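You operate a simulated robot arm through the tools that you are given. There is no shell and no other tool.

You are at the controls of a simulated robot arm. One attempt, no reset.

JOB
Vent the grey gauge plate, then move its plug to the black tray.
Fine: red handle shut, blue knob open till the needle rests at 0, only then free the collar; plug into the middle well; shut the blue knob again. Leave the rest. Set down upright: what you pick out.
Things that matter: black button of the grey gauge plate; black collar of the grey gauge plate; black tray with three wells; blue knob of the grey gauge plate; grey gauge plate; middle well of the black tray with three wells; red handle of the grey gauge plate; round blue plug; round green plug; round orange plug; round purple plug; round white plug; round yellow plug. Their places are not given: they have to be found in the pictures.

Only the result counts: the job must be done as asked and must still hold three seconds after the hand-in. Knocking over, shifting, dropping, spilling or breaking anything else fails it.

ROBOT AND FRAMES
A 7-joint arm with a fingered hand, fixed in place. Base frame: the origin is at the foot of the arm, x ahead of it, y to its left, z up; the work surface is at about z = 920. Lengths are in mm, angles in degrees, forces in N, time in s.
With the tool pointing down near the work surface it reaches from about 200 to 760 mm from the base axis. Its first joint turns from -166.0 to 166.0 degrees. Payload 4 kg.
The TCP is the grasp point between the finger pads, 28 mm short of the fingertips. In the tool frame z runs along the fingers and y along their closing line. The gripper opens to 168 mm. The gripper's body begins 79 mm behind the TCP. The gripper is a hand of 4 fingers: y runs from the thumb to the fingers, the wrist lies at [0, 0, -249] in the tool frame, and closing takes about 1.5 s.
Orientation is told as [roll, pitch, yaw] about the base's x, y, z axes, in that order, counted from this pose: with the fingers straight down and closing along the base's y, the tool's x points along the base's -x, its y along +y and its z along -z.

CONTROLS
- The arm moves only by the tool servo_tool. Its argument "increments" is a list of rows, each a list of 7 numbers: the shift along the tool's x, y, z in units of 40 mm (1.0 is 40 mm), then the turn, a rotation vector about the tool's x, y, z in units of 8 degrees (1.0 is 8 degrees), then the closure, from 0 (fully open) to 1 (shut). In form: [[x, y, z, rx, ry, rz, grip], ...]. A call has 1 to 20 rows; each row shifts and turns the commanded pose from where the row before left it, along the tool's axes as they then stand. A call with a number of a shift or a turn outside -1 to 1 is refused whole. Rows are played at 5 a second. More than 50 mm and 8.6 degrees between two rows, or a gripper value outside its range, and nothing of the call is played. Where a pose cannot be reached the arm comes as near as it can. A force on the tool above 40 N (or 10 N above the force at the start of the call, whichever is more), or a blocked arm, ends the call early, and 0.2 s more pass. Each finger travels about 153 mm/s and halts on what it meets, pressing with about 32 N; the grip force reading is that of the motor and also rises with nothing between the fingers. The clock runs only during rows and for 0.2 s after the last one: add rows that do not move to give the fingers time. It gives the time, the measured TCP pose, the force on the tool (base axes), the opening and the grip force at its end, in the units of the frame above (readings bear some noise), with the torque about the TCP (base axes, N m) and any sound that the robot's microphone picked up, and new pictures: "show" is both (left out), scene, wrist or none.
- Cameras (640 x 400 px; columns grow to the right, rows downward): "scene" is fixed at [399.1, -650.4, 1718.5]; the picture's right is [0.92, -0.38, 0.00], its down [-0.23, -0.54, -0.81] and it looks along [0.31, 0.75, -0.58] (base axes); focal length 323 px, centre (320, 200). "wrist" rides on the gripper at [60, -60, -110] in the tool frame; the picture's right is [0.71, 0.71, 0.00], its down [-0.56, 0.56, -0.61] and it looks along [-0.43, 0.43, 0.79] (tool axes); focal length 265 px, centre (320, 200).
- raise_lower(by): slides the trunk up (or, below 0, down) by that many mm; the arm rides with it, the base frame stays. It gives what a move gives, with no picture.
- set_grasp(shape): the hand has 4 fingers and takes this shape, open, in about a second: jaw (thumb against the fingers, like two jaws); tri (thumb and two fingers); tip (a fingertip pinch); poke (one finger out to press); point (the index stretched); flat (the hand flat); cup (the hand cupped); fist (a fist). The gripper value then closes the fingers along that shape, each until it touches; the sizes above hold for jaw. It gives what a move gives, with no picture.
- point_at(camera, pixels): for up to 12 pixels [column, row] of the newest picture of that camera ("zoom" is the newest enlarged one), the place [x, y, z] in the base frame of the surface seen there, good to about 2 mm. No time passes.
- close_up(camera, box): a new picture of the part [left, top, right, bottom] of that camera's present view, enlarged. No time passes.
- job_done(): hands the job in; it is judged then, once.

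Unless the task says otherwise, let go and move clear before handing in.

The tools are called after ">>>" as a command line: name --pt "numbers of a row" for each row, then --argument value for the rest, lists and objects as JSON in quotes. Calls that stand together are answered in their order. servo_tool: Moves the arm, as the interface text tells. Its arguments: {"type":"object","properties":{"increments":{"type":"array","items":{"type":"array","items":{"type":"number"}}},"show":{"type":"string","enum":["both","scene","wrist","none"]}},"required":["increments"]} The other tools are called the same way: raise_lower (by) slides the trunk up or down; set_grasp (shape) gives the hand a shape; point_at (camera, pixels) gives the place of the surface under pixels of a picture; close_up (camera, box) takes an enlarged picture of a part of a camera's view; job_done () hands the job in.

At the start:

```text
time: 0.0
tcp_pos: [457.3, 80.4, 1239.5]
tcp_rot: [-0.1, 0.0, 0.0]
contact_force: [-0.3, -0.2, -0.6]
moment: [-0.01, 0.01, -0.03]
finger_gap: 167.9
gripper_force: 0.2
shape: jaw
trunk travel left (down, up): [-564.0, 26.0]
```

scene: 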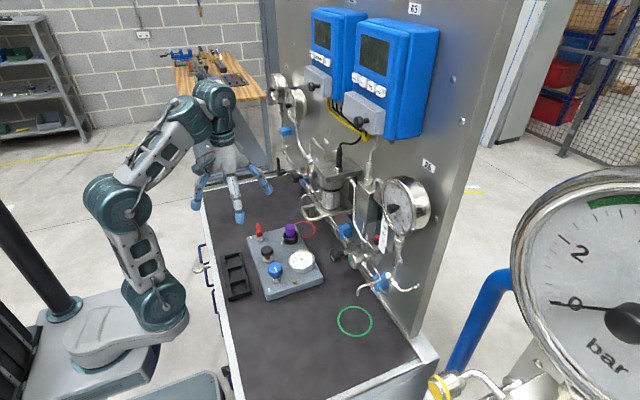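
wrist: 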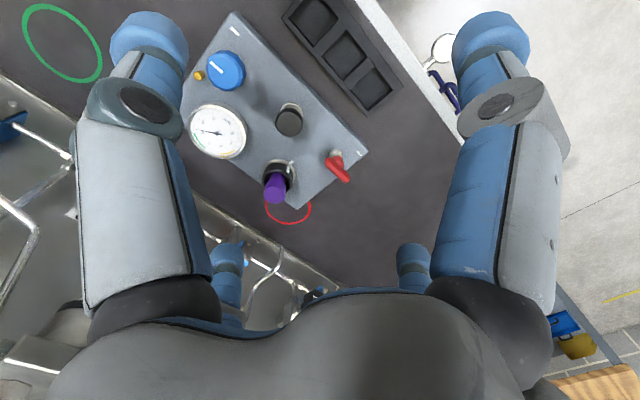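

The plate shows in the scene around (285,262) with red handle (260,230), purple plug (290,233), black button (267,254), blue knob (276,270) and gauge (301,261); the tray is near (235,275). I will zoom in on both views first.

>>> close_up --camera "scene" --box '[210, 210, 340, 310]'

>>> close_up --camera "wrist" --box '[170, 0, 420, 230]'

```text
4.00 times, centred on (275, 260) of scene
```

zoom: 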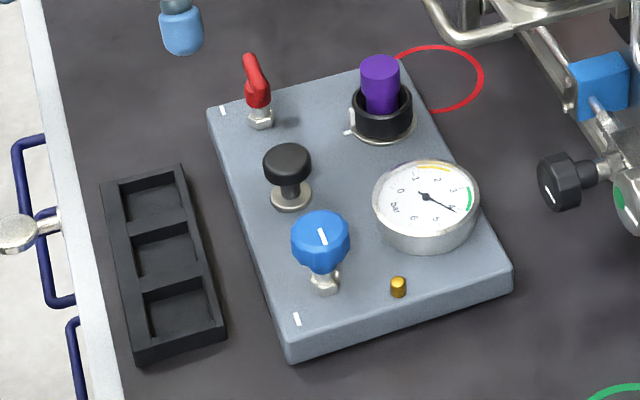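

```text
1.74 times, centred on (295, 115) of wrist
```

zoom: 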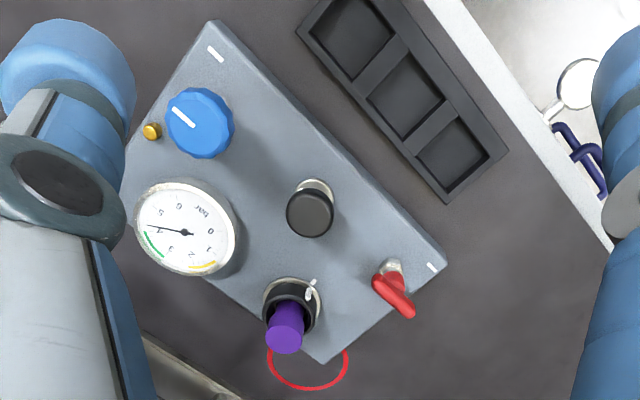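

The gauge reads roughly 4, the red handle lies at an angle beside a white mark, and the collar has a small white tab. I will measure the parts through the enlarged wrist view.

>>> point_at --camera "zoom" --pixels '[[215, 53], [432, 267], [200, 110], [180, 115], [310, 212], [318, 186], [387, 268], [405, 310], [285, 342], [311, 290], [185, 232], [151, 131]]'

>>> point_at --camera "scene" --pixels '[[260, 230], [259, 226], [261, 239], [290, 227], [290, 240], [267, 250], [267, 258], [276, 268], [276, 279], [249, 236], [284, 288], [301, 259]]'

>>> close_up --camera "scene" --box '[245, 215, 325, 265]'

```text
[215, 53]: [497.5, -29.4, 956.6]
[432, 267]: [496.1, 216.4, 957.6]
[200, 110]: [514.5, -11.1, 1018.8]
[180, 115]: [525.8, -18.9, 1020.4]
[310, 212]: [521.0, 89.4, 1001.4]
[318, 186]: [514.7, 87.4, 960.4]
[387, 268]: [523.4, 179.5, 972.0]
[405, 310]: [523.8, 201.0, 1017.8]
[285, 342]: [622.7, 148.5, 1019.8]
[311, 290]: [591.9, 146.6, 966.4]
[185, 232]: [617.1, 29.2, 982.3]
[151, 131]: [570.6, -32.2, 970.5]
```

```text
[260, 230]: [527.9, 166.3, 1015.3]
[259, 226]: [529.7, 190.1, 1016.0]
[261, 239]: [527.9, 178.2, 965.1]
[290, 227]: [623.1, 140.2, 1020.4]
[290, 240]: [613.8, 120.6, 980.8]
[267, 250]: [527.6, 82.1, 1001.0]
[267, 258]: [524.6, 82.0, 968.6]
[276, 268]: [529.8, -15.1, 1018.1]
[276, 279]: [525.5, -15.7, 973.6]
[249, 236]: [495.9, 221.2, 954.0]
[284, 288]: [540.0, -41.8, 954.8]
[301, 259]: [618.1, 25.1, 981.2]
```

```text
8.00 times, centred on (285, 240) of scene
```

zoom: 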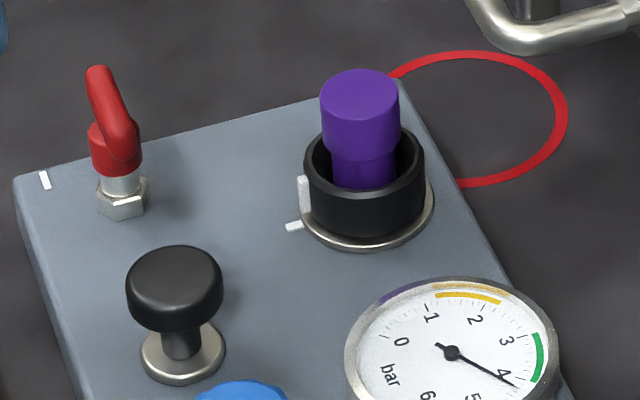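

The collar has a white tick on its side near a white tick on the plate, and the red lever points along +y. Next I will measure the tray, the plate edges and the nearby pipework.

>>> point_at --camera "scene" --pixels '[[234, 262], [235, 272], [238, 289], [225, 256], [245, 251], [255, 294], [235, 300], [338, 255], [346, 230], [318, 215], [306, 208], [372, 285]]'

>>> point_at --camera "wrist" --pixels '[[316, 18], [345, 52], [372, 86], [330, 48], [358, 70], [233, 14], [366, 153], [295, 207], [305, 2], [362, 112], [400, 85], [310, 215]]'

>>> close_up --camera "scene" --box '[215, 245, 295, 305]'

```text
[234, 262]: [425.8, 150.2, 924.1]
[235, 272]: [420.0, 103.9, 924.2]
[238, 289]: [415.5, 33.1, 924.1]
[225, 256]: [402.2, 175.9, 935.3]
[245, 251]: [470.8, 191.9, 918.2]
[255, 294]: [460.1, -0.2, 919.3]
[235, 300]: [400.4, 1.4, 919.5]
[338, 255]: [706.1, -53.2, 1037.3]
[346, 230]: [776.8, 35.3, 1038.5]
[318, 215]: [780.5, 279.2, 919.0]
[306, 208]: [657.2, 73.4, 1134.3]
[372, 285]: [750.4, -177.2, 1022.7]
```

```text
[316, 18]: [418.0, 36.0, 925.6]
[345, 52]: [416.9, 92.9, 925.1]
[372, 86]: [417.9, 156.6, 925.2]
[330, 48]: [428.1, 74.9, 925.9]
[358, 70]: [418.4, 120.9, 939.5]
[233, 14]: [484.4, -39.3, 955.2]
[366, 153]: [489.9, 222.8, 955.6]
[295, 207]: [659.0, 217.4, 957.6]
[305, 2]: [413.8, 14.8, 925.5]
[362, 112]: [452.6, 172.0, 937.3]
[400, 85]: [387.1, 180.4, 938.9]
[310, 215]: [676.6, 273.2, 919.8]
```

```text
6.67 times, centred on (255, 275) of scene
```

zoom: 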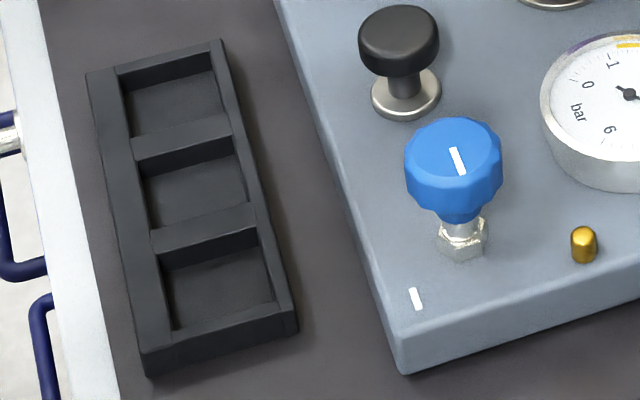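

The pixel (306,208) returned z=1134 at x=657, so pipework overhangs the plate's far side. I will look closer at it before reaching in there.

>>> close_up --camera "scene" --box '[265, 140, 405, 260]'

>>> point_at --camera "scene" --pixels '[[304, 213], [310, 216], [322, 212], [302, 200], [300, 190], [315, 205], [330, 190], [335, 215], [342, 215], [332, 230], [322, 222], [300, 180]]'

```text
3.33 times, centred on (335, 200) of scene
```

zoom: 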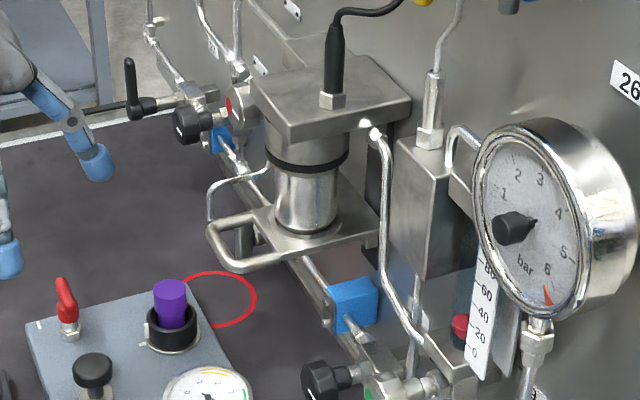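

```text
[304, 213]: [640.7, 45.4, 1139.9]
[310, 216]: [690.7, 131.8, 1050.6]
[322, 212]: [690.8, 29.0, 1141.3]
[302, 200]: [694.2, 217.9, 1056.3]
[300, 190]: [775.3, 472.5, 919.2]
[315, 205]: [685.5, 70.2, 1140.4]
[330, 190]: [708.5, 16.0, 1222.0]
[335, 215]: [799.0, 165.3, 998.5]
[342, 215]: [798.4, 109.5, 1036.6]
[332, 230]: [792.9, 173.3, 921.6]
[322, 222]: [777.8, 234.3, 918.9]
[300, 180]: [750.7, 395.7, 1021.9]
```

The bracket loop sits at about z=1140 over x≥640, so it matters for reaching the plug. I will map it in more detail with the enlarged picture.

>>> point_at --camera "zoom" --pixels '[[210, 230], [222, 254], [240, 268], [262, 258], [300, 248], [340, 235], [225, 222], [250, 214], [212, 205], [240, 178], [243, 240], [275, 262]]'

>>> point_at --camera "zoom" --pixels '[[255, 135], [268, 150], [280, 200], [300, 225], [316, 385], [335, 380], [385, 150], [385, 270], [420, 345], [270, 90], [335, 70], [400, 100]]'

```text
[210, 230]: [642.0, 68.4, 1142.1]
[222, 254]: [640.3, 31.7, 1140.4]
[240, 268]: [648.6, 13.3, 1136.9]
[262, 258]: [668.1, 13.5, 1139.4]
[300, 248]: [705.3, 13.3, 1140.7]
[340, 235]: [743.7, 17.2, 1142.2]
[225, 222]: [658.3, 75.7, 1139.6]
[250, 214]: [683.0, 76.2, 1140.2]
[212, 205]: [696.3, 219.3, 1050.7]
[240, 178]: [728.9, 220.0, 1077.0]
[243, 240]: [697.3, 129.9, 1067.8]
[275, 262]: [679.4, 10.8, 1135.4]
```

```text
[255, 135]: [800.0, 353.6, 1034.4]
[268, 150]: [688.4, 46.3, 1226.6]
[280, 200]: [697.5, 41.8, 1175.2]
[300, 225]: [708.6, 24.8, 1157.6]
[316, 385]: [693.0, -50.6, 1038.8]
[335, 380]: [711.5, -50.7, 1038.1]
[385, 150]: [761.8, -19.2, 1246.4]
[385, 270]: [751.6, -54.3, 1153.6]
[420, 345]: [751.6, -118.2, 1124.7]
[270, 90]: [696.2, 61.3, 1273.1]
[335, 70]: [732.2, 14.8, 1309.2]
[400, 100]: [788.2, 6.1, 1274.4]
```

The bracket loop spans about x 636–745, y 10–78 at z≈1140, so the hand must be turned near the plug. I will check how the hand looks when partly closed in the jaw shape, up here in free space.

>>> servo_tool --pt "0 0 0 0 0 0 0.6" --pt "0 0 0 0 0 0 0.6" --pt "0 0 0 0 0 0 0.6" --pt "0 0 0 0 0 0 0.6" --pt "0 0 0 0 0 0 0.6" --pt "0 0 0 0 0 0 0.6" --show "both"

```text
time: 1.4
tcp_pos: [456.3, 79.5, 1240.8]
tcp_rot: [0.0, 0.0, 0.1]
contact_force: [0.6, 0.3, 0.9]
moment: [-0.03, 0.03, -0.03]
finger_gap: 67.7
gripper_force: 0.1
shape: jaw
trunk travel left (down, up): [-564.0, 26.0]
```

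scene: 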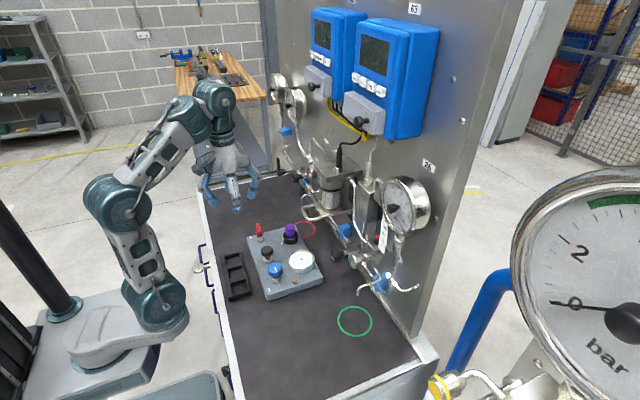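
wrist: 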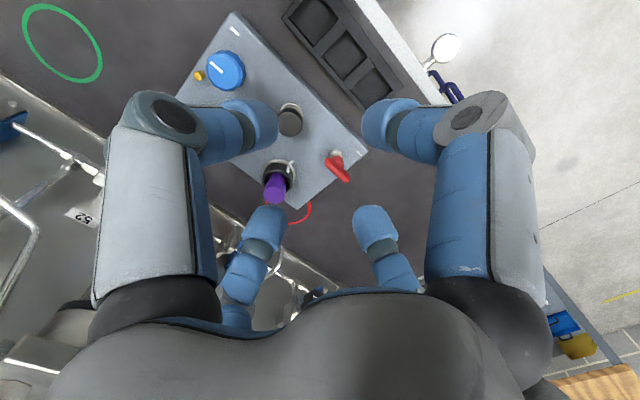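

Closing curls the four fingers in a cross pattern with knuckles staying wide (wrist view: tips at (265,110), (385,120), (262,230), (375,235)). I will look at the other hand shapes up here to choose suitable ones.

>>> set_grasp --shape "tip"

>>> close_up --camera "wrist" --box '[0, 0, 640, 400]'

>>> close_up --camera "scene" --box '[160, 120, 300, 220]'

>>> set_grasp --shape "tri"

>>> close_up --camera "wrist" --box '[0, 0, 640, 400]'

>>> close_up --camera "scene" --box '[160, 120, 300, 220]'

>>> set_grasp --shape "poke"

>>> close_up --camera "wrist" --box '[0, 0, 640, 400]'

>>> close_up --camera "scene" --box '[160, 120, 300, 220]'

```text
time: 2.3
tcp_pos: [456.8, 80.0, 1241.8]
tcp_rot: [0.0, 0.0, 0.0]
contact_force: [0.4, -0.4, -0.7]
moment: [0.03, -0.04, -0.02]
finger_gap: 168.0
gripper_force: 0.0
shape: tip
trunk travel left (down, up): [-564.0, 26.0]
```

```text
1.00 times, centred on (320, 200) of wrist (not enlarged: the box is as wide or as high as the picture)
```

zoom: 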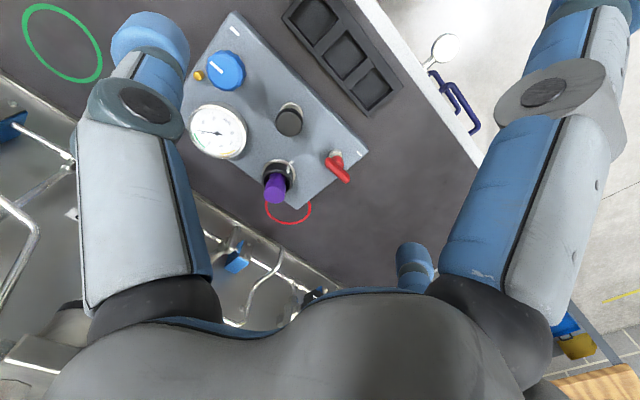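

```text
4.00 times, centred on (230, 170) of scene
```

zoom: 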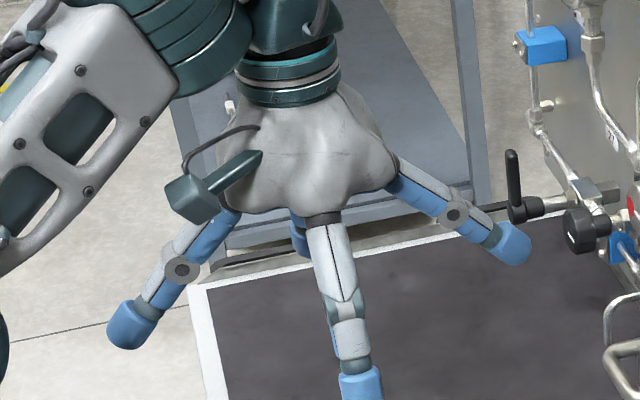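

```text
time: 3.2
tcp_pos: [457.0, 79.5, 1240.9]
tcp_rot: [0.0, 0.0, 0.0]
contact_force: [0.3, 0.5, -0.3]
moment: [-0.06, 0.0, -0.04]
finger_gap: 168.2
gripper_force: 0.0
shape: tri
trunk travel left (down, up): [-564.0, 26.0]
```

```text
1.00 times, centred on (320, 200) of wrist (not enlarged: the box is as wide or as high as the picture)
```

zoom: 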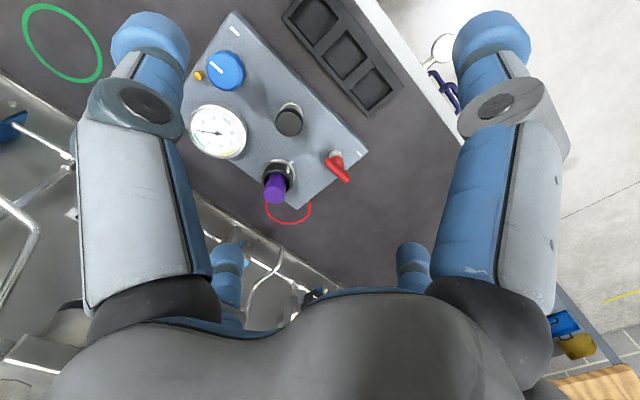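

```text
4.00 times, centred on (230, 170) of scene
```

zoom: 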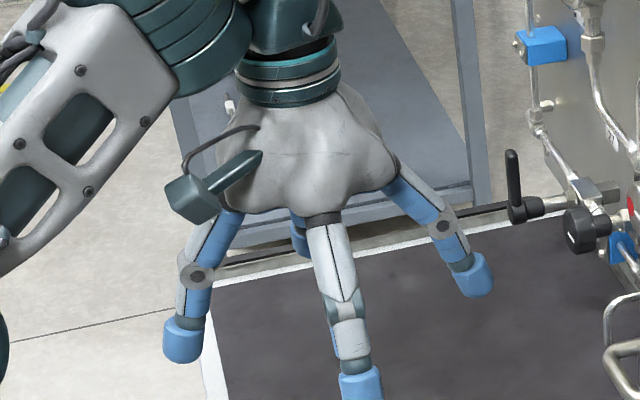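

```text
time: 4.1
tcp_pos: [457.7, 79.4, 1240.1]
tcp_rot: [0.0, 0.0, 0.0]
contact_force: [-0.1, 0.3, -0.2]
moment: [-0.02, 0.04, 0.03]
finger_gap: 0.0
gripper_force: 0.0
shape: poke
trunk travel left (down, up): [-564.0, 26.0]
```

```text
1.00 times, centred on (320, 200) of wrist (not enlarged: the box is as wide or as high as the picture)
```

zoom: 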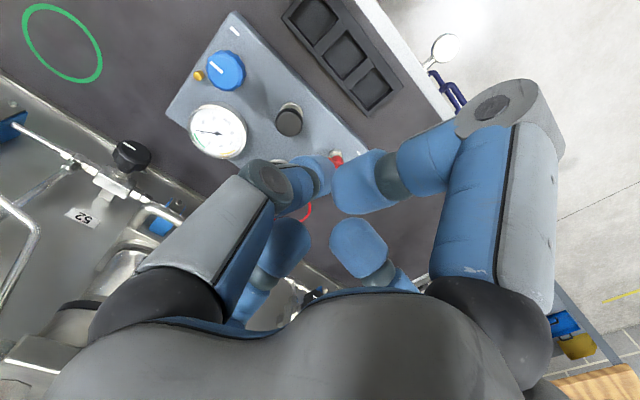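

```text
4.00 times, centred on (230, 170) of scene
```

zoom: 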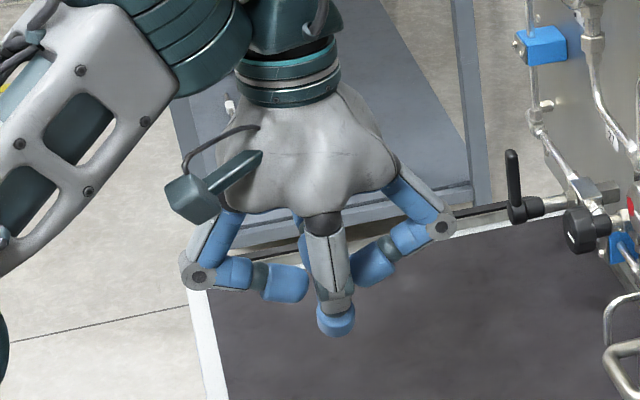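

Close-ups are sharply rendered, so I can inspect details from here. Setting the hand back to jaw and zooming on the red handle, collar and knob in the wrist view.

>>> set_grasp --shape "jaw"

>>> close_up --camera "wrist" --box '[310, 130, 374, 194]'

>>> close_up --camera "wrist" --box '[255, 155, 315, 215]'

>>> close_up --camera "wrist" --box '[185, 10, 265, 90]'

>>> close_up --camera "scene" --box '[245, 218, 277, 243]'

>>> close_up --camera "scene" --box '[277, 222, 309, 247]'

```text
time: 5.0
tcp_pos: [457.2, 80.2, 1240.3]
tcp_rot: [0.0, 0.1, 0.1]
contact_force: [0.4, -0.5, -0.7]
moment: [-0.02, 0.02, -0.02]
finger_gap: 167.9
gripper_force: 0.1
shape: jaw
trunk travel left (down, up): [-564.0, 26.0]
```

```text
6.25 times, centred on (342, 162) of wrist
```

zoom: 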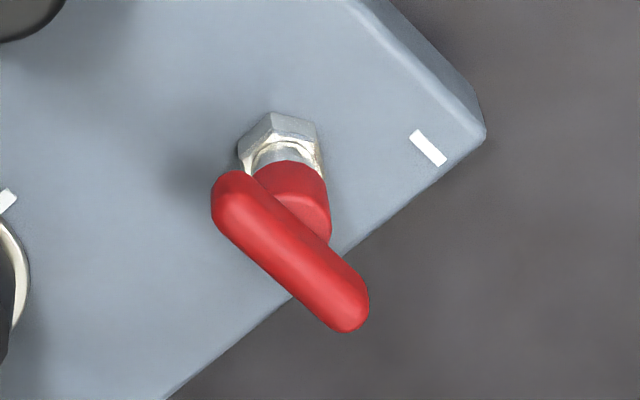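

```text
6.67 times, centred on (285, 185) of wrist
```

zoom: 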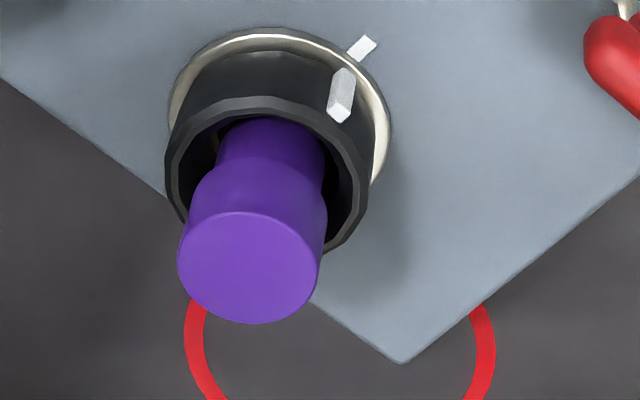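

```text
5.00 times, centred on (225, 50) of wrist
```

zoom: 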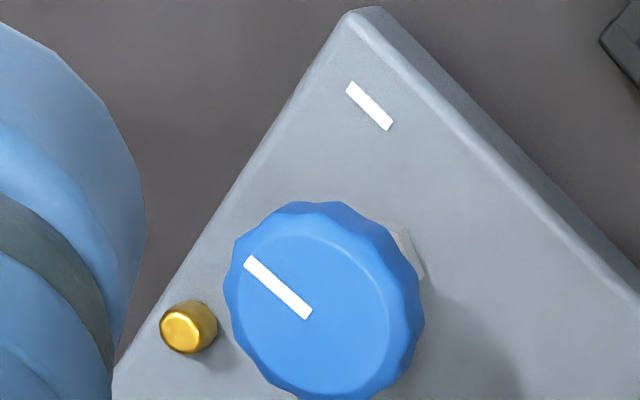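

```text
16.00 times, centred on (261, 230) of scene
```

zoom: 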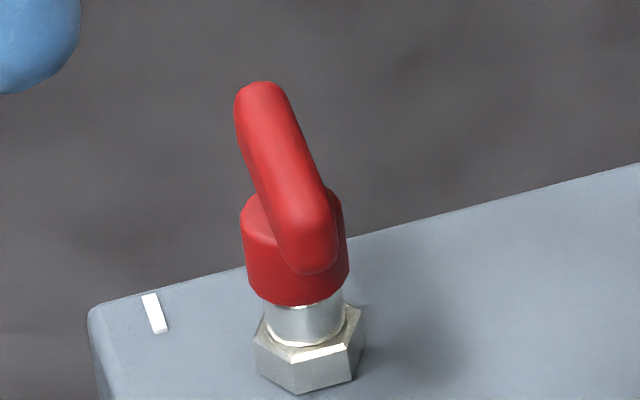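

```text
16.00 times, centred on (293, 234) of scene
```

zoom: 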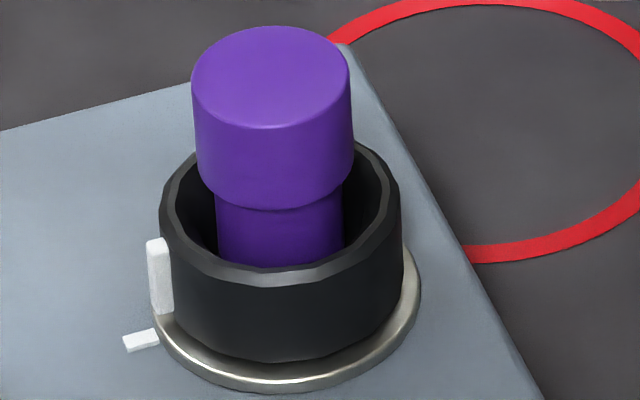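

The collar's white tab lines up with the white mark on the plate, the knob pointer faces -y along its plate mark, and the red lever runs parallel to its mark. I will measure collar and plug details in this zoom.

>>> point_at --camera "zoom" --pixels '[[270, 75], [195, 85], [348, 90], [270, 125], [270, 160], [280, 255], [163, 200], [398, 200], [280, 310], [158, 275], [142, 341], [280, 375]]'

>>> close_up --camera "wrist" --box '[255, 155, 315, 215]'

>>> point_at --camera "zoom" --pixels '[[250, 265], [185, 265], [318, 265], [250, 215], [250, 315], [342, 90], [362, 47], [170, 175], [365, 175], [270, 100], [330, 240], [390, 120]]'

>>> close_up --camera "wrist" --box '[310, 130, 374, 194]'

>>> point_at --camera "zoom" --pixels '[[235, 190], [290, 250], [350, 315], [300, 185], [280, 130], [320, 225], [265, 225], [315, 280], [340, 265], [300, 290], [428, 147], [215, 200]]'

```text
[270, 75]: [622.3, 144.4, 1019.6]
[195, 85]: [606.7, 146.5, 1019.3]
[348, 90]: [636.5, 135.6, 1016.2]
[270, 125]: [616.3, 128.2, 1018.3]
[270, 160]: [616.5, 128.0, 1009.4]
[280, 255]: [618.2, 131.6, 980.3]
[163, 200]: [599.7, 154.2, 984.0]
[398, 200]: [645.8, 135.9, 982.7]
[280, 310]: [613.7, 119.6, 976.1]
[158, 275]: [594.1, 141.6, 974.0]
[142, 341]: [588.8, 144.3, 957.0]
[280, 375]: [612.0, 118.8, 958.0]
```

```text
6.67 times, centred on (285, 185) of wrist
```

zoom: 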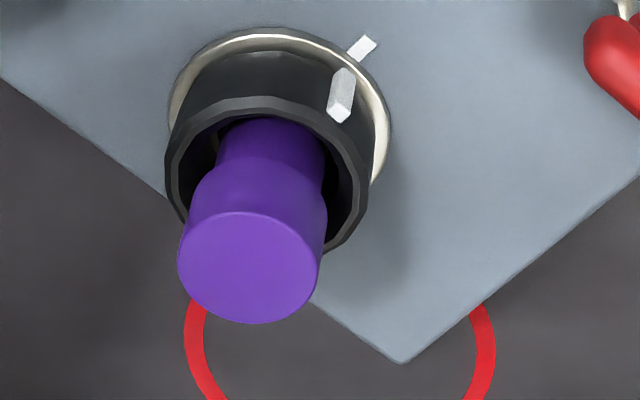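

```text
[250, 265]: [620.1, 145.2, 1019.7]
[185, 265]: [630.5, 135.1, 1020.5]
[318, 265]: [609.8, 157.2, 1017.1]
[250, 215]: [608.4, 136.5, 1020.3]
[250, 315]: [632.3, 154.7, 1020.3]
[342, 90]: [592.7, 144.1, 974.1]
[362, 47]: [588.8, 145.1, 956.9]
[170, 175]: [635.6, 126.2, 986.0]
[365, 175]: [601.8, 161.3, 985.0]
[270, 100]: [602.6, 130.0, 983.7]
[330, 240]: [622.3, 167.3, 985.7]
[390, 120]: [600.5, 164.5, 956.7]
```

```text
6.25 times, centred on (342, 162) of wrist
```

zoom: 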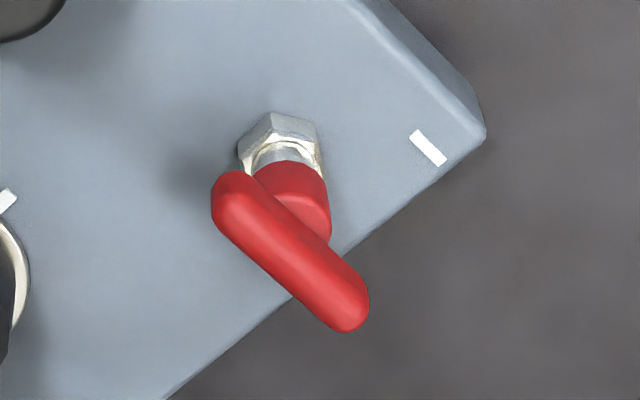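

```text
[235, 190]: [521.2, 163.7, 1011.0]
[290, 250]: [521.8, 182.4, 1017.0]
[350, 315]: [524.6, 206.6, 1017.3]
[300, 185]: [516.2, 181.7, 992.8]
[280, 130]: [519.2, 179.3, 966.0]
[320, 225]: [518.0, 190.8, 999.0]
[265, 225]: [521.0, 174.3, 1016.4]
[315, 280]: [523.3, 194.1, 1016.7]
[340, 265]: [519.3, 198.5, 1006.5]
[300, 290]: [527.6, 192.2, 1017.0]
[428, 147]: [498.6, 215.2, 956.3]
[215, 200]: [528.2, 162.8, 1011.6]
```

Lever: bar from about (524,160) to (524,212), top z≈1017, hub near (525,181); plug centre (620,145), top z 1020; collar centre about (620,145) with tab on its -x side. I will set the poke shape and measure where its fingertip sits relative to the TCP.

>>> set_grasp --shape "poke"

>>> servo_tool --pt "0 0 0 0 0 0 0" --show "both"

>>> close_up --camera "scene" --box '[190, 150, 290, 215]'

```text
time: 5.9
tcp_pos: [458.4, 81.0, 1241.5]
tcp_rot: [0.0, 0.0, 0.1]
contact_force: [0.0, 1.4, 0.3]
moment: [-0.01, -0.02, 0.0]
finger_gap: 0.2
gripper_force: 0.1
shape: poke
trunk travel left (down, up): [-564.0, 26.0]
```

```text
time: 6.3
tcp_pos: [457.2, 80.1, 1241.6]
tcp_rot: [0.0, -0.1, -0.1]
contact_force: [-0.2, -0.3, -0.4]
moment: [0.0, 0.0, -0.03]
finger_gap: 0.0
gripper_force: 0.2
shape: poke
trunk travel left (down, up): [-564.0, 26.0]
```

scene: 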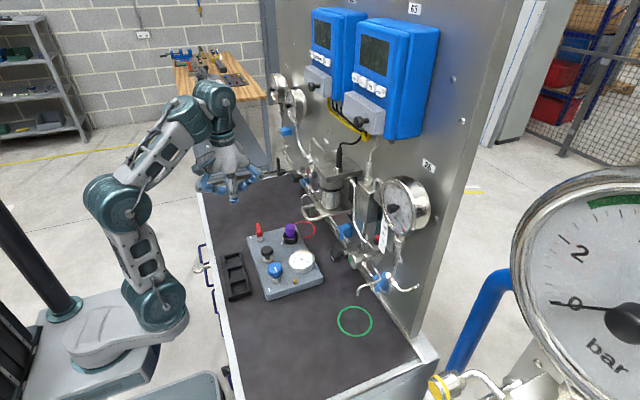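
wrist: 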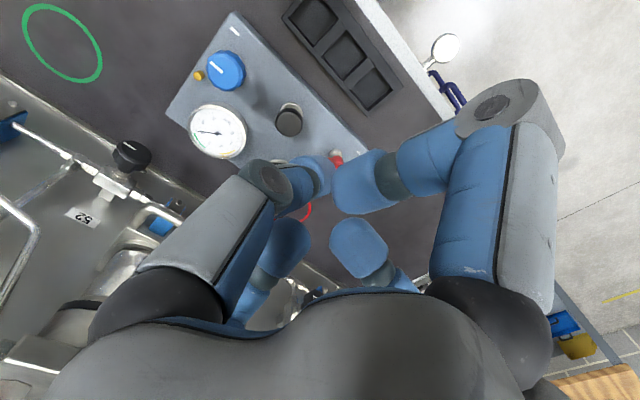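

```text
6.15 times, centred on (240, 182) of scene
```

zoom: 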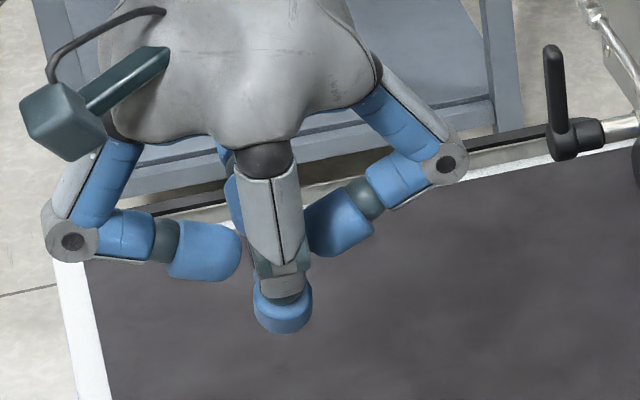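

>>> point_at --camera "zoom" --pixels '[[282, 325], [282, 310], [258, 310], [308, 310], [282, 285], [282, 265], [72, 242], [445, 163], [205, 270], [335, 245], [232, 262], [265, 160]]'

>>> point_at --camera "wrist" --pixels '[[320, 165], [326, 180], [310, 180], [328, 172], [268, 180], [360, 180], [345, 195], [285, 240], [355, 245], [490, 105], [385, 160], [360, 265]]'

```text
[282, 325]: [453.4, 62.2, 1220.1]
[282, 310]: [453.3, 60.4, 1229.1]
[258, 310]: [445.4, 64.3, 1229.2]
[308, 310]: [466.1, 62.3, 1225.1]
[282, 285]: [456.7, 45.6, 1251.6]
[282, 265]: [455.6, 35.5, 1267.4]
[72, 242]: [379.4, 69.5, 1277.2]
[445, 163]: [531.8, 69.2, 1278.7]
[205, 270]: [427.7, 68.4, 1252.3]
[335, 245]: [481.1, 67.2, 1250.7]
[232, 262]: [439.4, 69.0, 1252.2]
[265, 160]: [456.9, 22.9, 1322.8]
```

```text
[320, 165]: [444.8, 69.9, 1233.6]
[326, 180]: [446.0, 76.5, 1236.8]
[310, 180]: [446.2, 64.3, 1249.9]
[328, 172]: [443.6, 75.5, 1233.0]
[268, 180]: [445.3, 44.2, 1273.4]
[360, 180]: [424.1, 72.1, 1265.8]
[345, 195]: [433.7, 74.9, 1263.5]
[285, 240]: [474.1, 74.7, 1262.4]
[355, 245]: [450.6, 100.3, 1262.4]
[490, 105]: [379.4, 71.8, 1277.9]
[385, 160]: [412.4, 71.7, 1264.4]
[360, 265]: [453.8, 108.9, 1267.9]
```

The poke tip sits at about TCP + (-1, -9, -27) in base axes, with folded fingers about 33 mm higher. I will move it above a spot on the lever's -x side (tip near (500,201)) at safe height first.

>>> servo_tool --pt "-0.183 0.542 0.583 0 0 0 0" --pt "-0.183 0.542 0.583 0 0 0 0" --pt "-0.183 0.542 0.583 0 0 0 0" --pt "-0.183 0.542 0.583 0 0 0 0" --pt "-0.183 0.542 0.583 0 0 0 0" --pt "-0.183 0.542 0.583 0 0 0 0" --pt "0 0 0 0 0 0 0" --show "both"

>>> close_up --camera "scene" --box '[220, 180, 300, 245]'

```text
time: 7.9
tcp_pos: [502.4, 209.9, 1099.9]
tcp_rot: [0.0, 0.0, -0.1]
contact_force: [-0.8, -0.3, 0.1]
moment: [0.02, -0.01, 0.0]
finger_gap: 0.1
gripper_force: 0.0
shape: poke
trunk travel left (down, up): [-564.0, 26.0]
```

scene: 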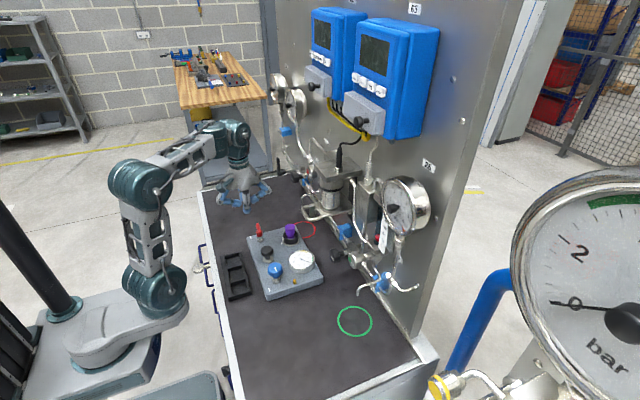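
wrist: 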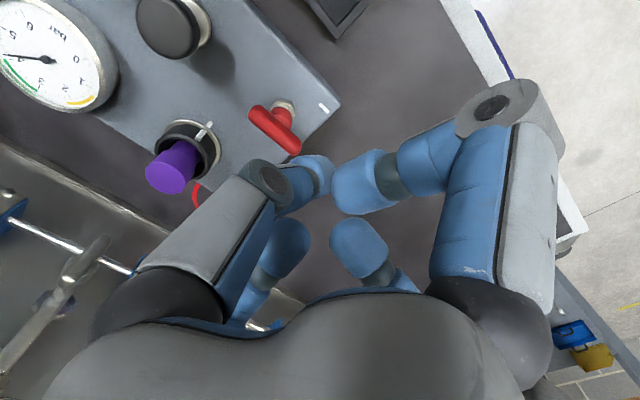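

```text
6.15 times, centred on (260, 212) of scene
```

zoom: 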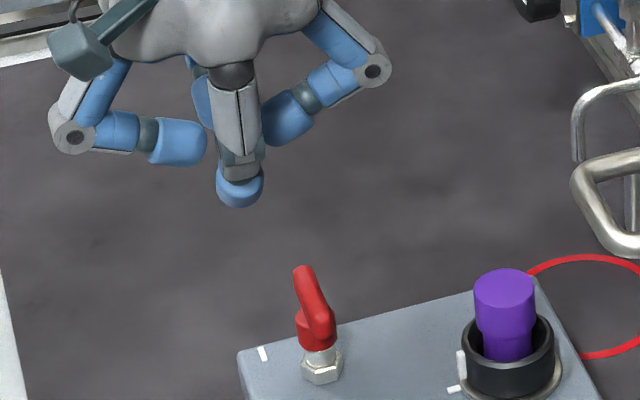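

The tip hangs at about (501,201), on the -x side of the lever with clear air below. Lowering 67 mm so the fingertip reaches lever height.

>>> servo_tool --pt "0 0 0.45 0 0 0 0" --pt "0 0 0.45 0 0 0 0" --pt "0 0 0.4 0 0 0 0" --pt "0 0 0.38 0 0 0 0" --pt "0 0 0 0 0 0 0" --show "both"

>>> close_up --camera "scene" --box '[220, 190, 300, 255]'

>>> close_up --camera "wrist" --box '[200, 80, 360, 240]'

```text
time: 9.1
tcp_pos: [501.9, 210.4, 1033.1]
tcp_rot: [0.0, -0.1, 0.0]
contact_force: [0.1, 0.1, -0.7]
moment: [0.02, 0.01, -0.02]
finger_gap: 0.0
gripper_force: 0.0
shape: poke
trunk travel left (down, up): [-564.0, 26.0]
```

scene: 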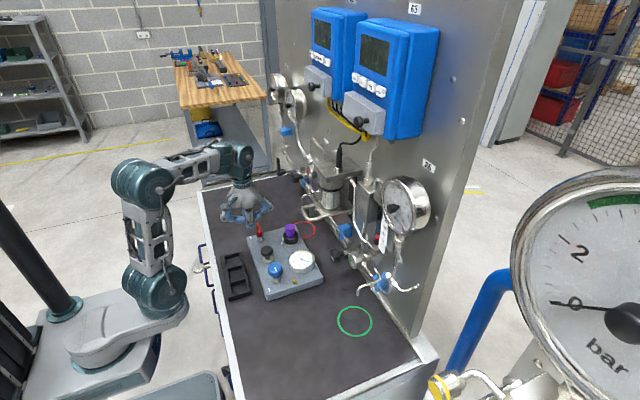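
wrist: 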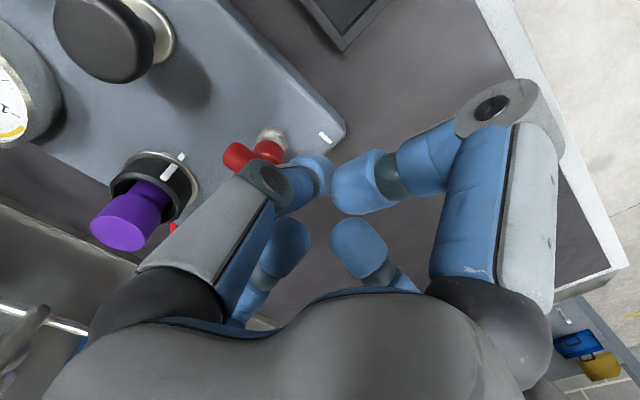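

```text
6.15 times, centred on (260, 222) of scene
```

zoom: 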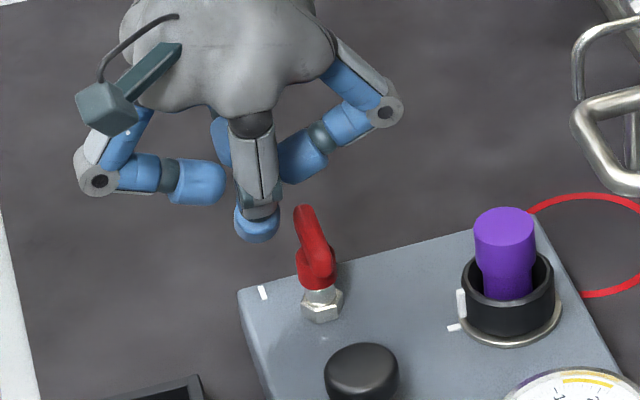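

```text
2.50 times, centred on (280, 160) of wrist
```

zoom: 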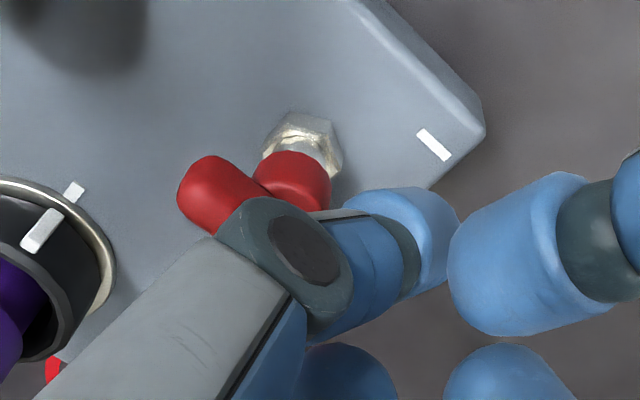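

The fingertip (scene zoom (257,230)) now hangs left of the red lever (310,235). I will verify its height and place before pushing.

>>> close_up --camera "scene" --box '[242, 210, 274, 235]'

>>> point_at --camera "scene" --pixels '[[250, 228], [250, 226], [247, 226], [254, 226], [250, 223], [259, 225], [259, 222], [261, 232]]'

```text
16.00 times, centred on (258, 222) of scene
```

zoom: 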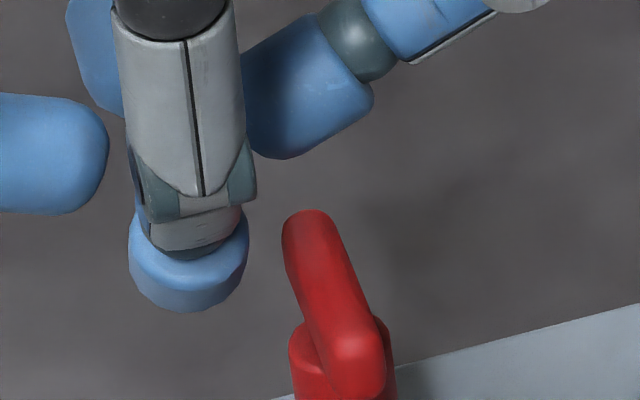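

```text
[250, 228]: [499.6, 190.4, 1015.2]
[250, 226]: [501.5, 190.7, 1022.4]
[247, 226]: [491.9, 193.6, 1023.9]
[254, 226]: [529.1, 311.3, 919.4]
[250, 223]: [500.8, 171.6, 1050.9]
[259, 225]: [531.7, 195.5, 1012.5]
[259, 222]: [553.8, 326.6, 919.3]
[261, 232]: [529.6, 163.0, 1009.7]
```

>>> point_at --camera "zoom" --pixels '[[190, 308], [190, 290], [133, 255], [245, 255], [320, 215], [345, 300], [350, 360], [310, 340], [300, 260]]'

```text
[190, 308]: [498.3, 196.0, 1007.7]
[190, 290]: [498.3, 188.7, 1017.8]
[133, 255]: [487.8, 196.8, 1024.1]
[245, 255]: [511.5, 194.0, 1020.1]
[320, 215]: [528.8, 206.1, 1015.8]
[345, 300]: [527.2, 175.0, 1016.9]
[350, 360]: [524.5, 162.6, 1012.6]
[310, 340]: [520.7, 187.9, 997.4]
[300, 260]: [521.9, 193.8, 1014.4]
```

The fingertip bottom is at about z 1006, overlapping the lever's 1003–1018, about 7 mm short of contact. I will lower slightly and push the lever clockwise toward +x in small steps.

>>> servo_tool --pt "0 0 0.1 0 0 0 0" --pt "-0.09 0.038 0 0 0 0 0" --pt "-0.09 0.038 0 0 0 0 0" --pt "-0.072 0.05 0 0 0 0 0" --pt "-0.072 0.05 0 0 0 0 0" --pt "-0.082 0.03 0 0 0 0 0" --pt "-0.082 0.03 0 0 0 0 0" --pt "0 0 0 0 0 0 0" --show "both"

>>> close_up --camera "scene" --box '[236, 205, 284, 243]'

```text
time: 10.9
tcp_pos: [520.5, 219.7, 1030.0]
tcp_rot: [0.0, 0.0, 0.0]
contact_force: [-2.7, -0.9, 0.7]
moment: [-0.04, 0.02, -0.01]
finger_gap: 0.0
gripper_force: 0.0
shape: poke
trunk travel left (down, up): [-564.0, 26.0]
```

scene: 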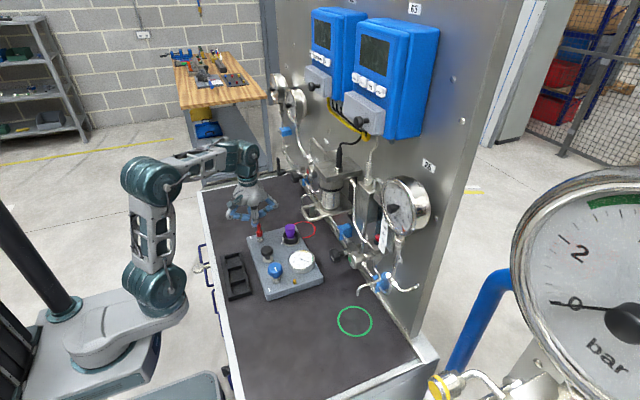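
wrist: 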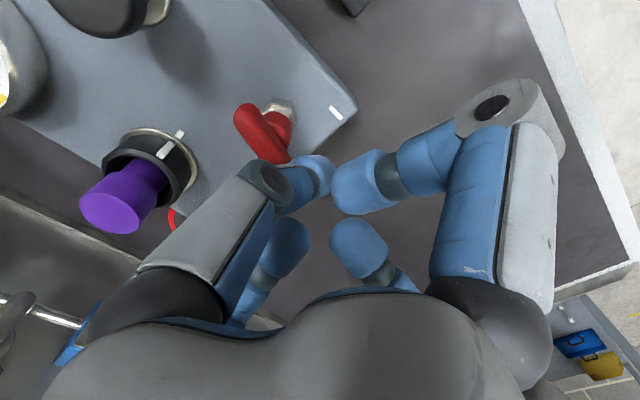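

```text
10.53 times, centred on (260, 224) of scene
```

zoom: 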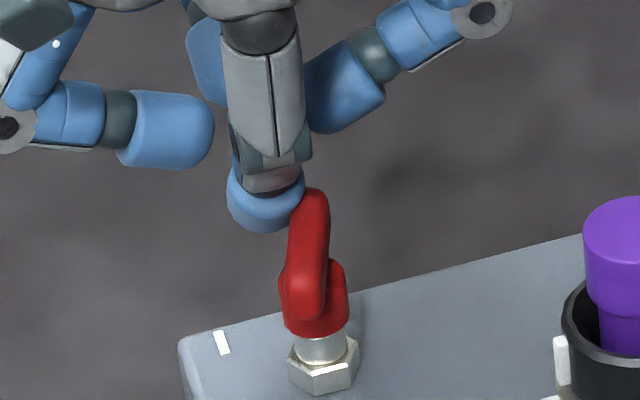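

The lever is turning toward +x with only about 3 N resistance. Continuing the arc toward the crosswise position.

>>> servo_tool --pt "-0.1 0 0 0 0 0 0" --pt "-0.1 0 0 0 0 0 0" --pt "-0.087 -0.015 0 0 0 0 0" --pt "-0.087 -0.015 0 0 0 0 0" --pt "-0.079 -0.038 0 0 0 0 0" --pt "-0.079 -0.038 0 0 0 0 0" --pt "-0.068 -0.058 0 0 0 0 0" --pt "-0.068 -0.058 0 0 0 0 0" --pt "0 0 0 0 0 0 0" --show "both"

>>> close_up --camera "scene" --box '[236, 205, 284, 243]'

>>> close_up --camera "wrist" --box '[160, 40, 360, 210]'

```text
time: 12.9
tcp_pos: [547.7, 211.4, 1030.1]
tcp_rot: [0.0, -0.1, 0.0]
contact_force: [-1.1, 2.2, 2.0]
moment: [-0.02, -0.01, -0.02]
finger_gap: 0.0
gripper_force: 0.1
shape: poke
trunk travel left (down, up): [-564.0, 26.0]
```

scene: 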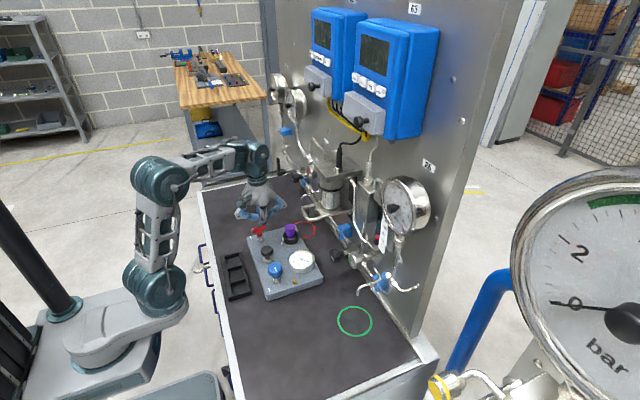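
wrist: 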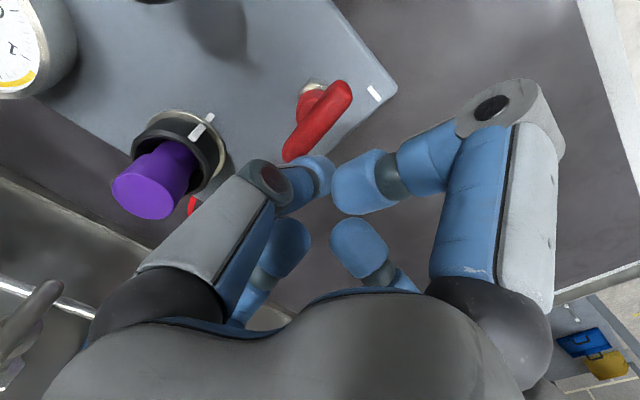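

```text
10.53 times, centred on (260, 224) of scene
```

zoom: 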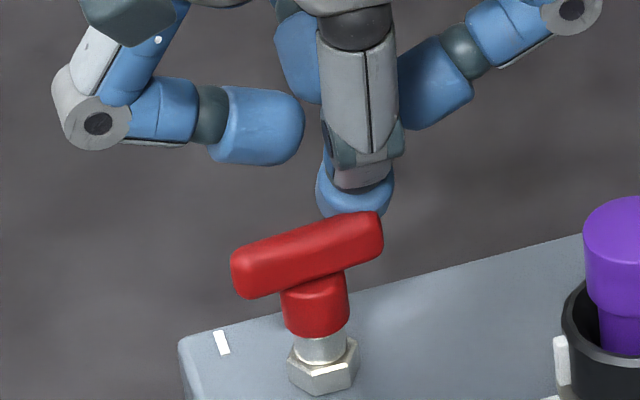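

```text
2.35 times, centred on (260, 125) of wrist
```

zoom: 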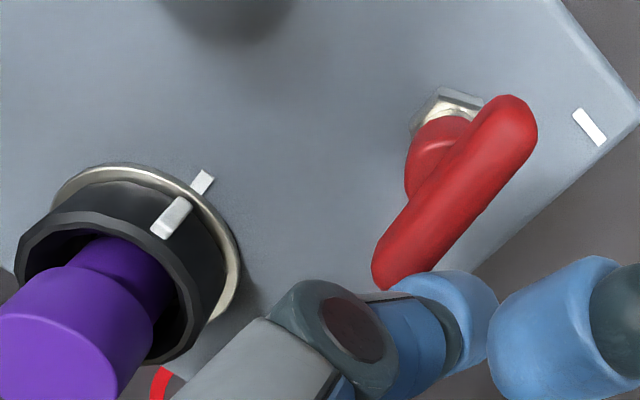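

The lever is now close to crosswise (scene zoom from (240,275) to (375,225)). I will measure its angle.

>>> close_up --camera "scene" --box '[244, 215, 276, 240]'

>>> point_at --camera "wrist" --pixels '[[345, 90], [335, 102], [325, 114], [315, 126], [305, 138], [296, 150]]'

>>> point_at --camera "scene" --pixels '[[253, 229], [256, 228], [260, 227], [263, 226], [265, 225]]'

```text
16.00 times, centred on (260, 228) of scene
```

zoom: 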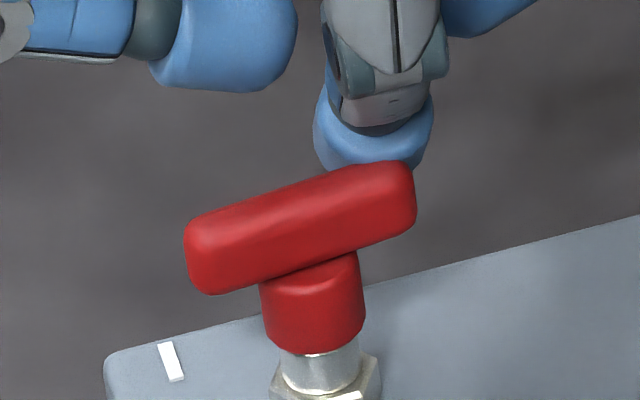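

```text
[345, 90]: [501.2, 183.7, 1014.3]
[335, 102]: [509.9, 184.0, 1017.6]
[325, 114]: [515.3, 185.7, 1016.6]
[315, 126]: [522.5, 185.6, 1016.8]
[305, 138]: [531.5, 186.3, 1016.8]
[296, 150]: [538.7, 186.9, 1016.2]
```

```text
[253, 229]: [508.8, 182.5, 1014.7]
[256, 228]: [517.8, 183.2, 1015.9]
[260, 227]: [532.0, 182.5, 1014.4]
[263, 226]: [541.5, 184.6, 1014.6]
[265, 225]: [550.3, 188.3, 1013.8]
```

The lever is about 5° short of fully crosswise. I will push a little further in tiny steps, watching for the stop.

>>> servo_tool --pt "-0.02 -0.04 0 0 0 0 0" --pt "-0.01 -0.04 0 0 0 0 0" --pt "-0.0 -0.04 0 0 0 0 0" --pt "0 0 0 0 0 0 0" --show "none"

>>> close_up --camera "scene" --box '[244, 215, 276, 240]'

```text
time: 13.9
tcp_pos: [548.7, 208.7, 1030.5]
tcp_rot: [0.0, -0.1, 0.2]
contact_force: [1.8, 11.7, 4.6]
moment: [0.02, -0.06, 0.01]
finger_gap: 0.0
gripper_force: 0.0
shape: poke
trunk travel left (down, up): [-564.0, 26.0]
```

```text
16.00 times, centred on (260, 228) of scene
```

zoom: 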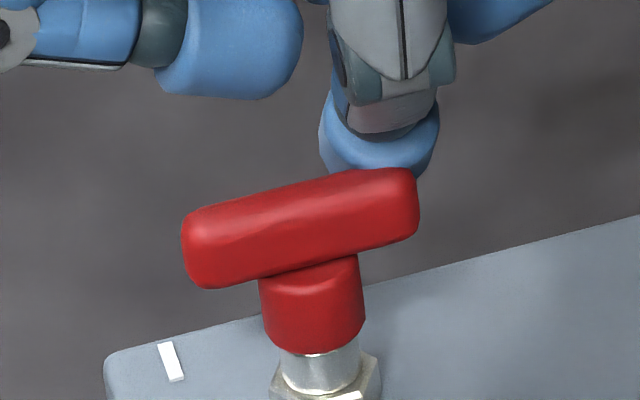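

Force rose to about 12 N with the lever now parallel to x, so it has reached its stop. Backing the finger off in +y and lifting clear.

>>> servo_tool --pt "0 0.2 0 0 0 0 0" --pt "0 0.3 0 0 0 0 0" --pt "0 0 -0.7 0 0 0 0" --pt "0 0 -1 0 0 0 0" --pt "0 0 -1 0 0 0 0" --pt "0.4 -0.9 -0.5 0 0 0 0" --pt "0.4 -0.9 -0.5 0 0 0 0" --pt "0.3 -1 0 0 0 0 0" --pt "0 0 0 0 0 0 0" --show "both"

>>> set_grasp --shape "jaw"

>>> close_up --camera "scene" --box '[240, 215, 330, 295]'

```text
time: 15.9
tcp_pos: [505.6, 113.5, 1177.2]
tcp_rot: [0.1, 0.0, 0.0]
contact_force: [-0.2, 1.2, -1.1]
moment: [0.0, -0.03, 0.04]
finger_gap: 0.2
gripper_force: 0.1
shape: poke
trunk travel left (down, up): [-564.0, 26.0]
```

scene: 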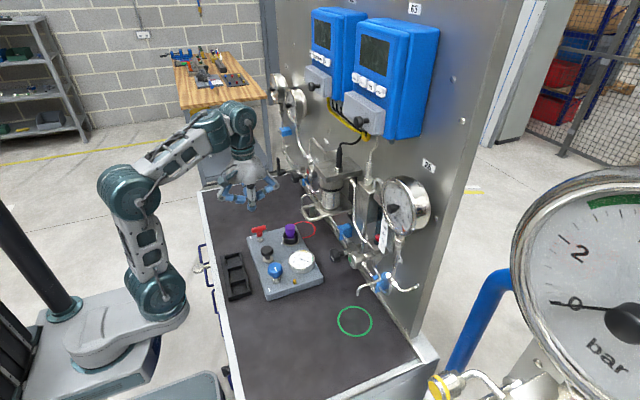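
wrist: 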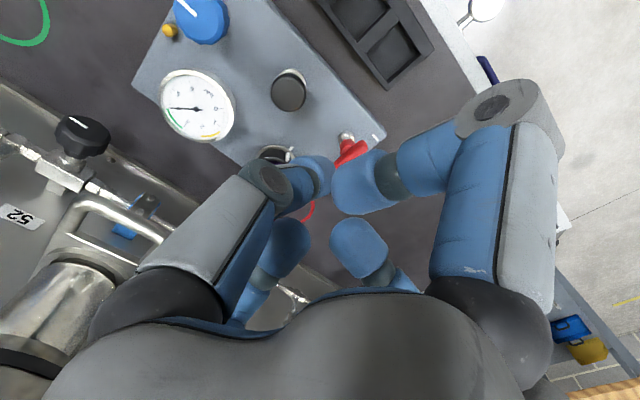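

```text
time: 16.8
tcp_pos: [503.7, 113.7, 1177.7]
tcp_rot: [0.0, 0.0, 0.0]
contact_force: [-0.4, 0.1, -0.2]
moment: [0.03, 0.02, 0.01]
finger_gap: 168.0
gripper_force: 0.1
shape: jaw
trunk travel left (down, up): [-564.0, 26.0]
```

```text
5.00 times, centred on (285, 255) of scene
```

zoom: 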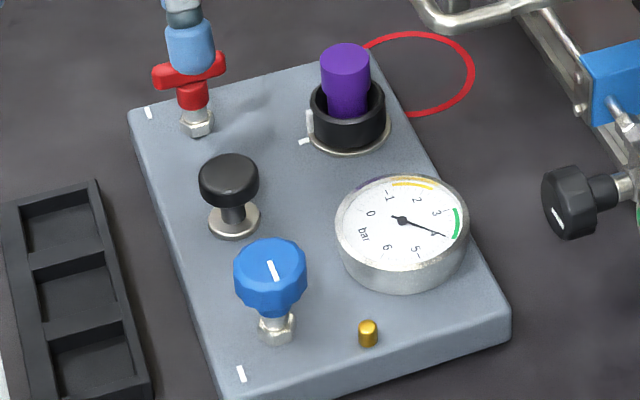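

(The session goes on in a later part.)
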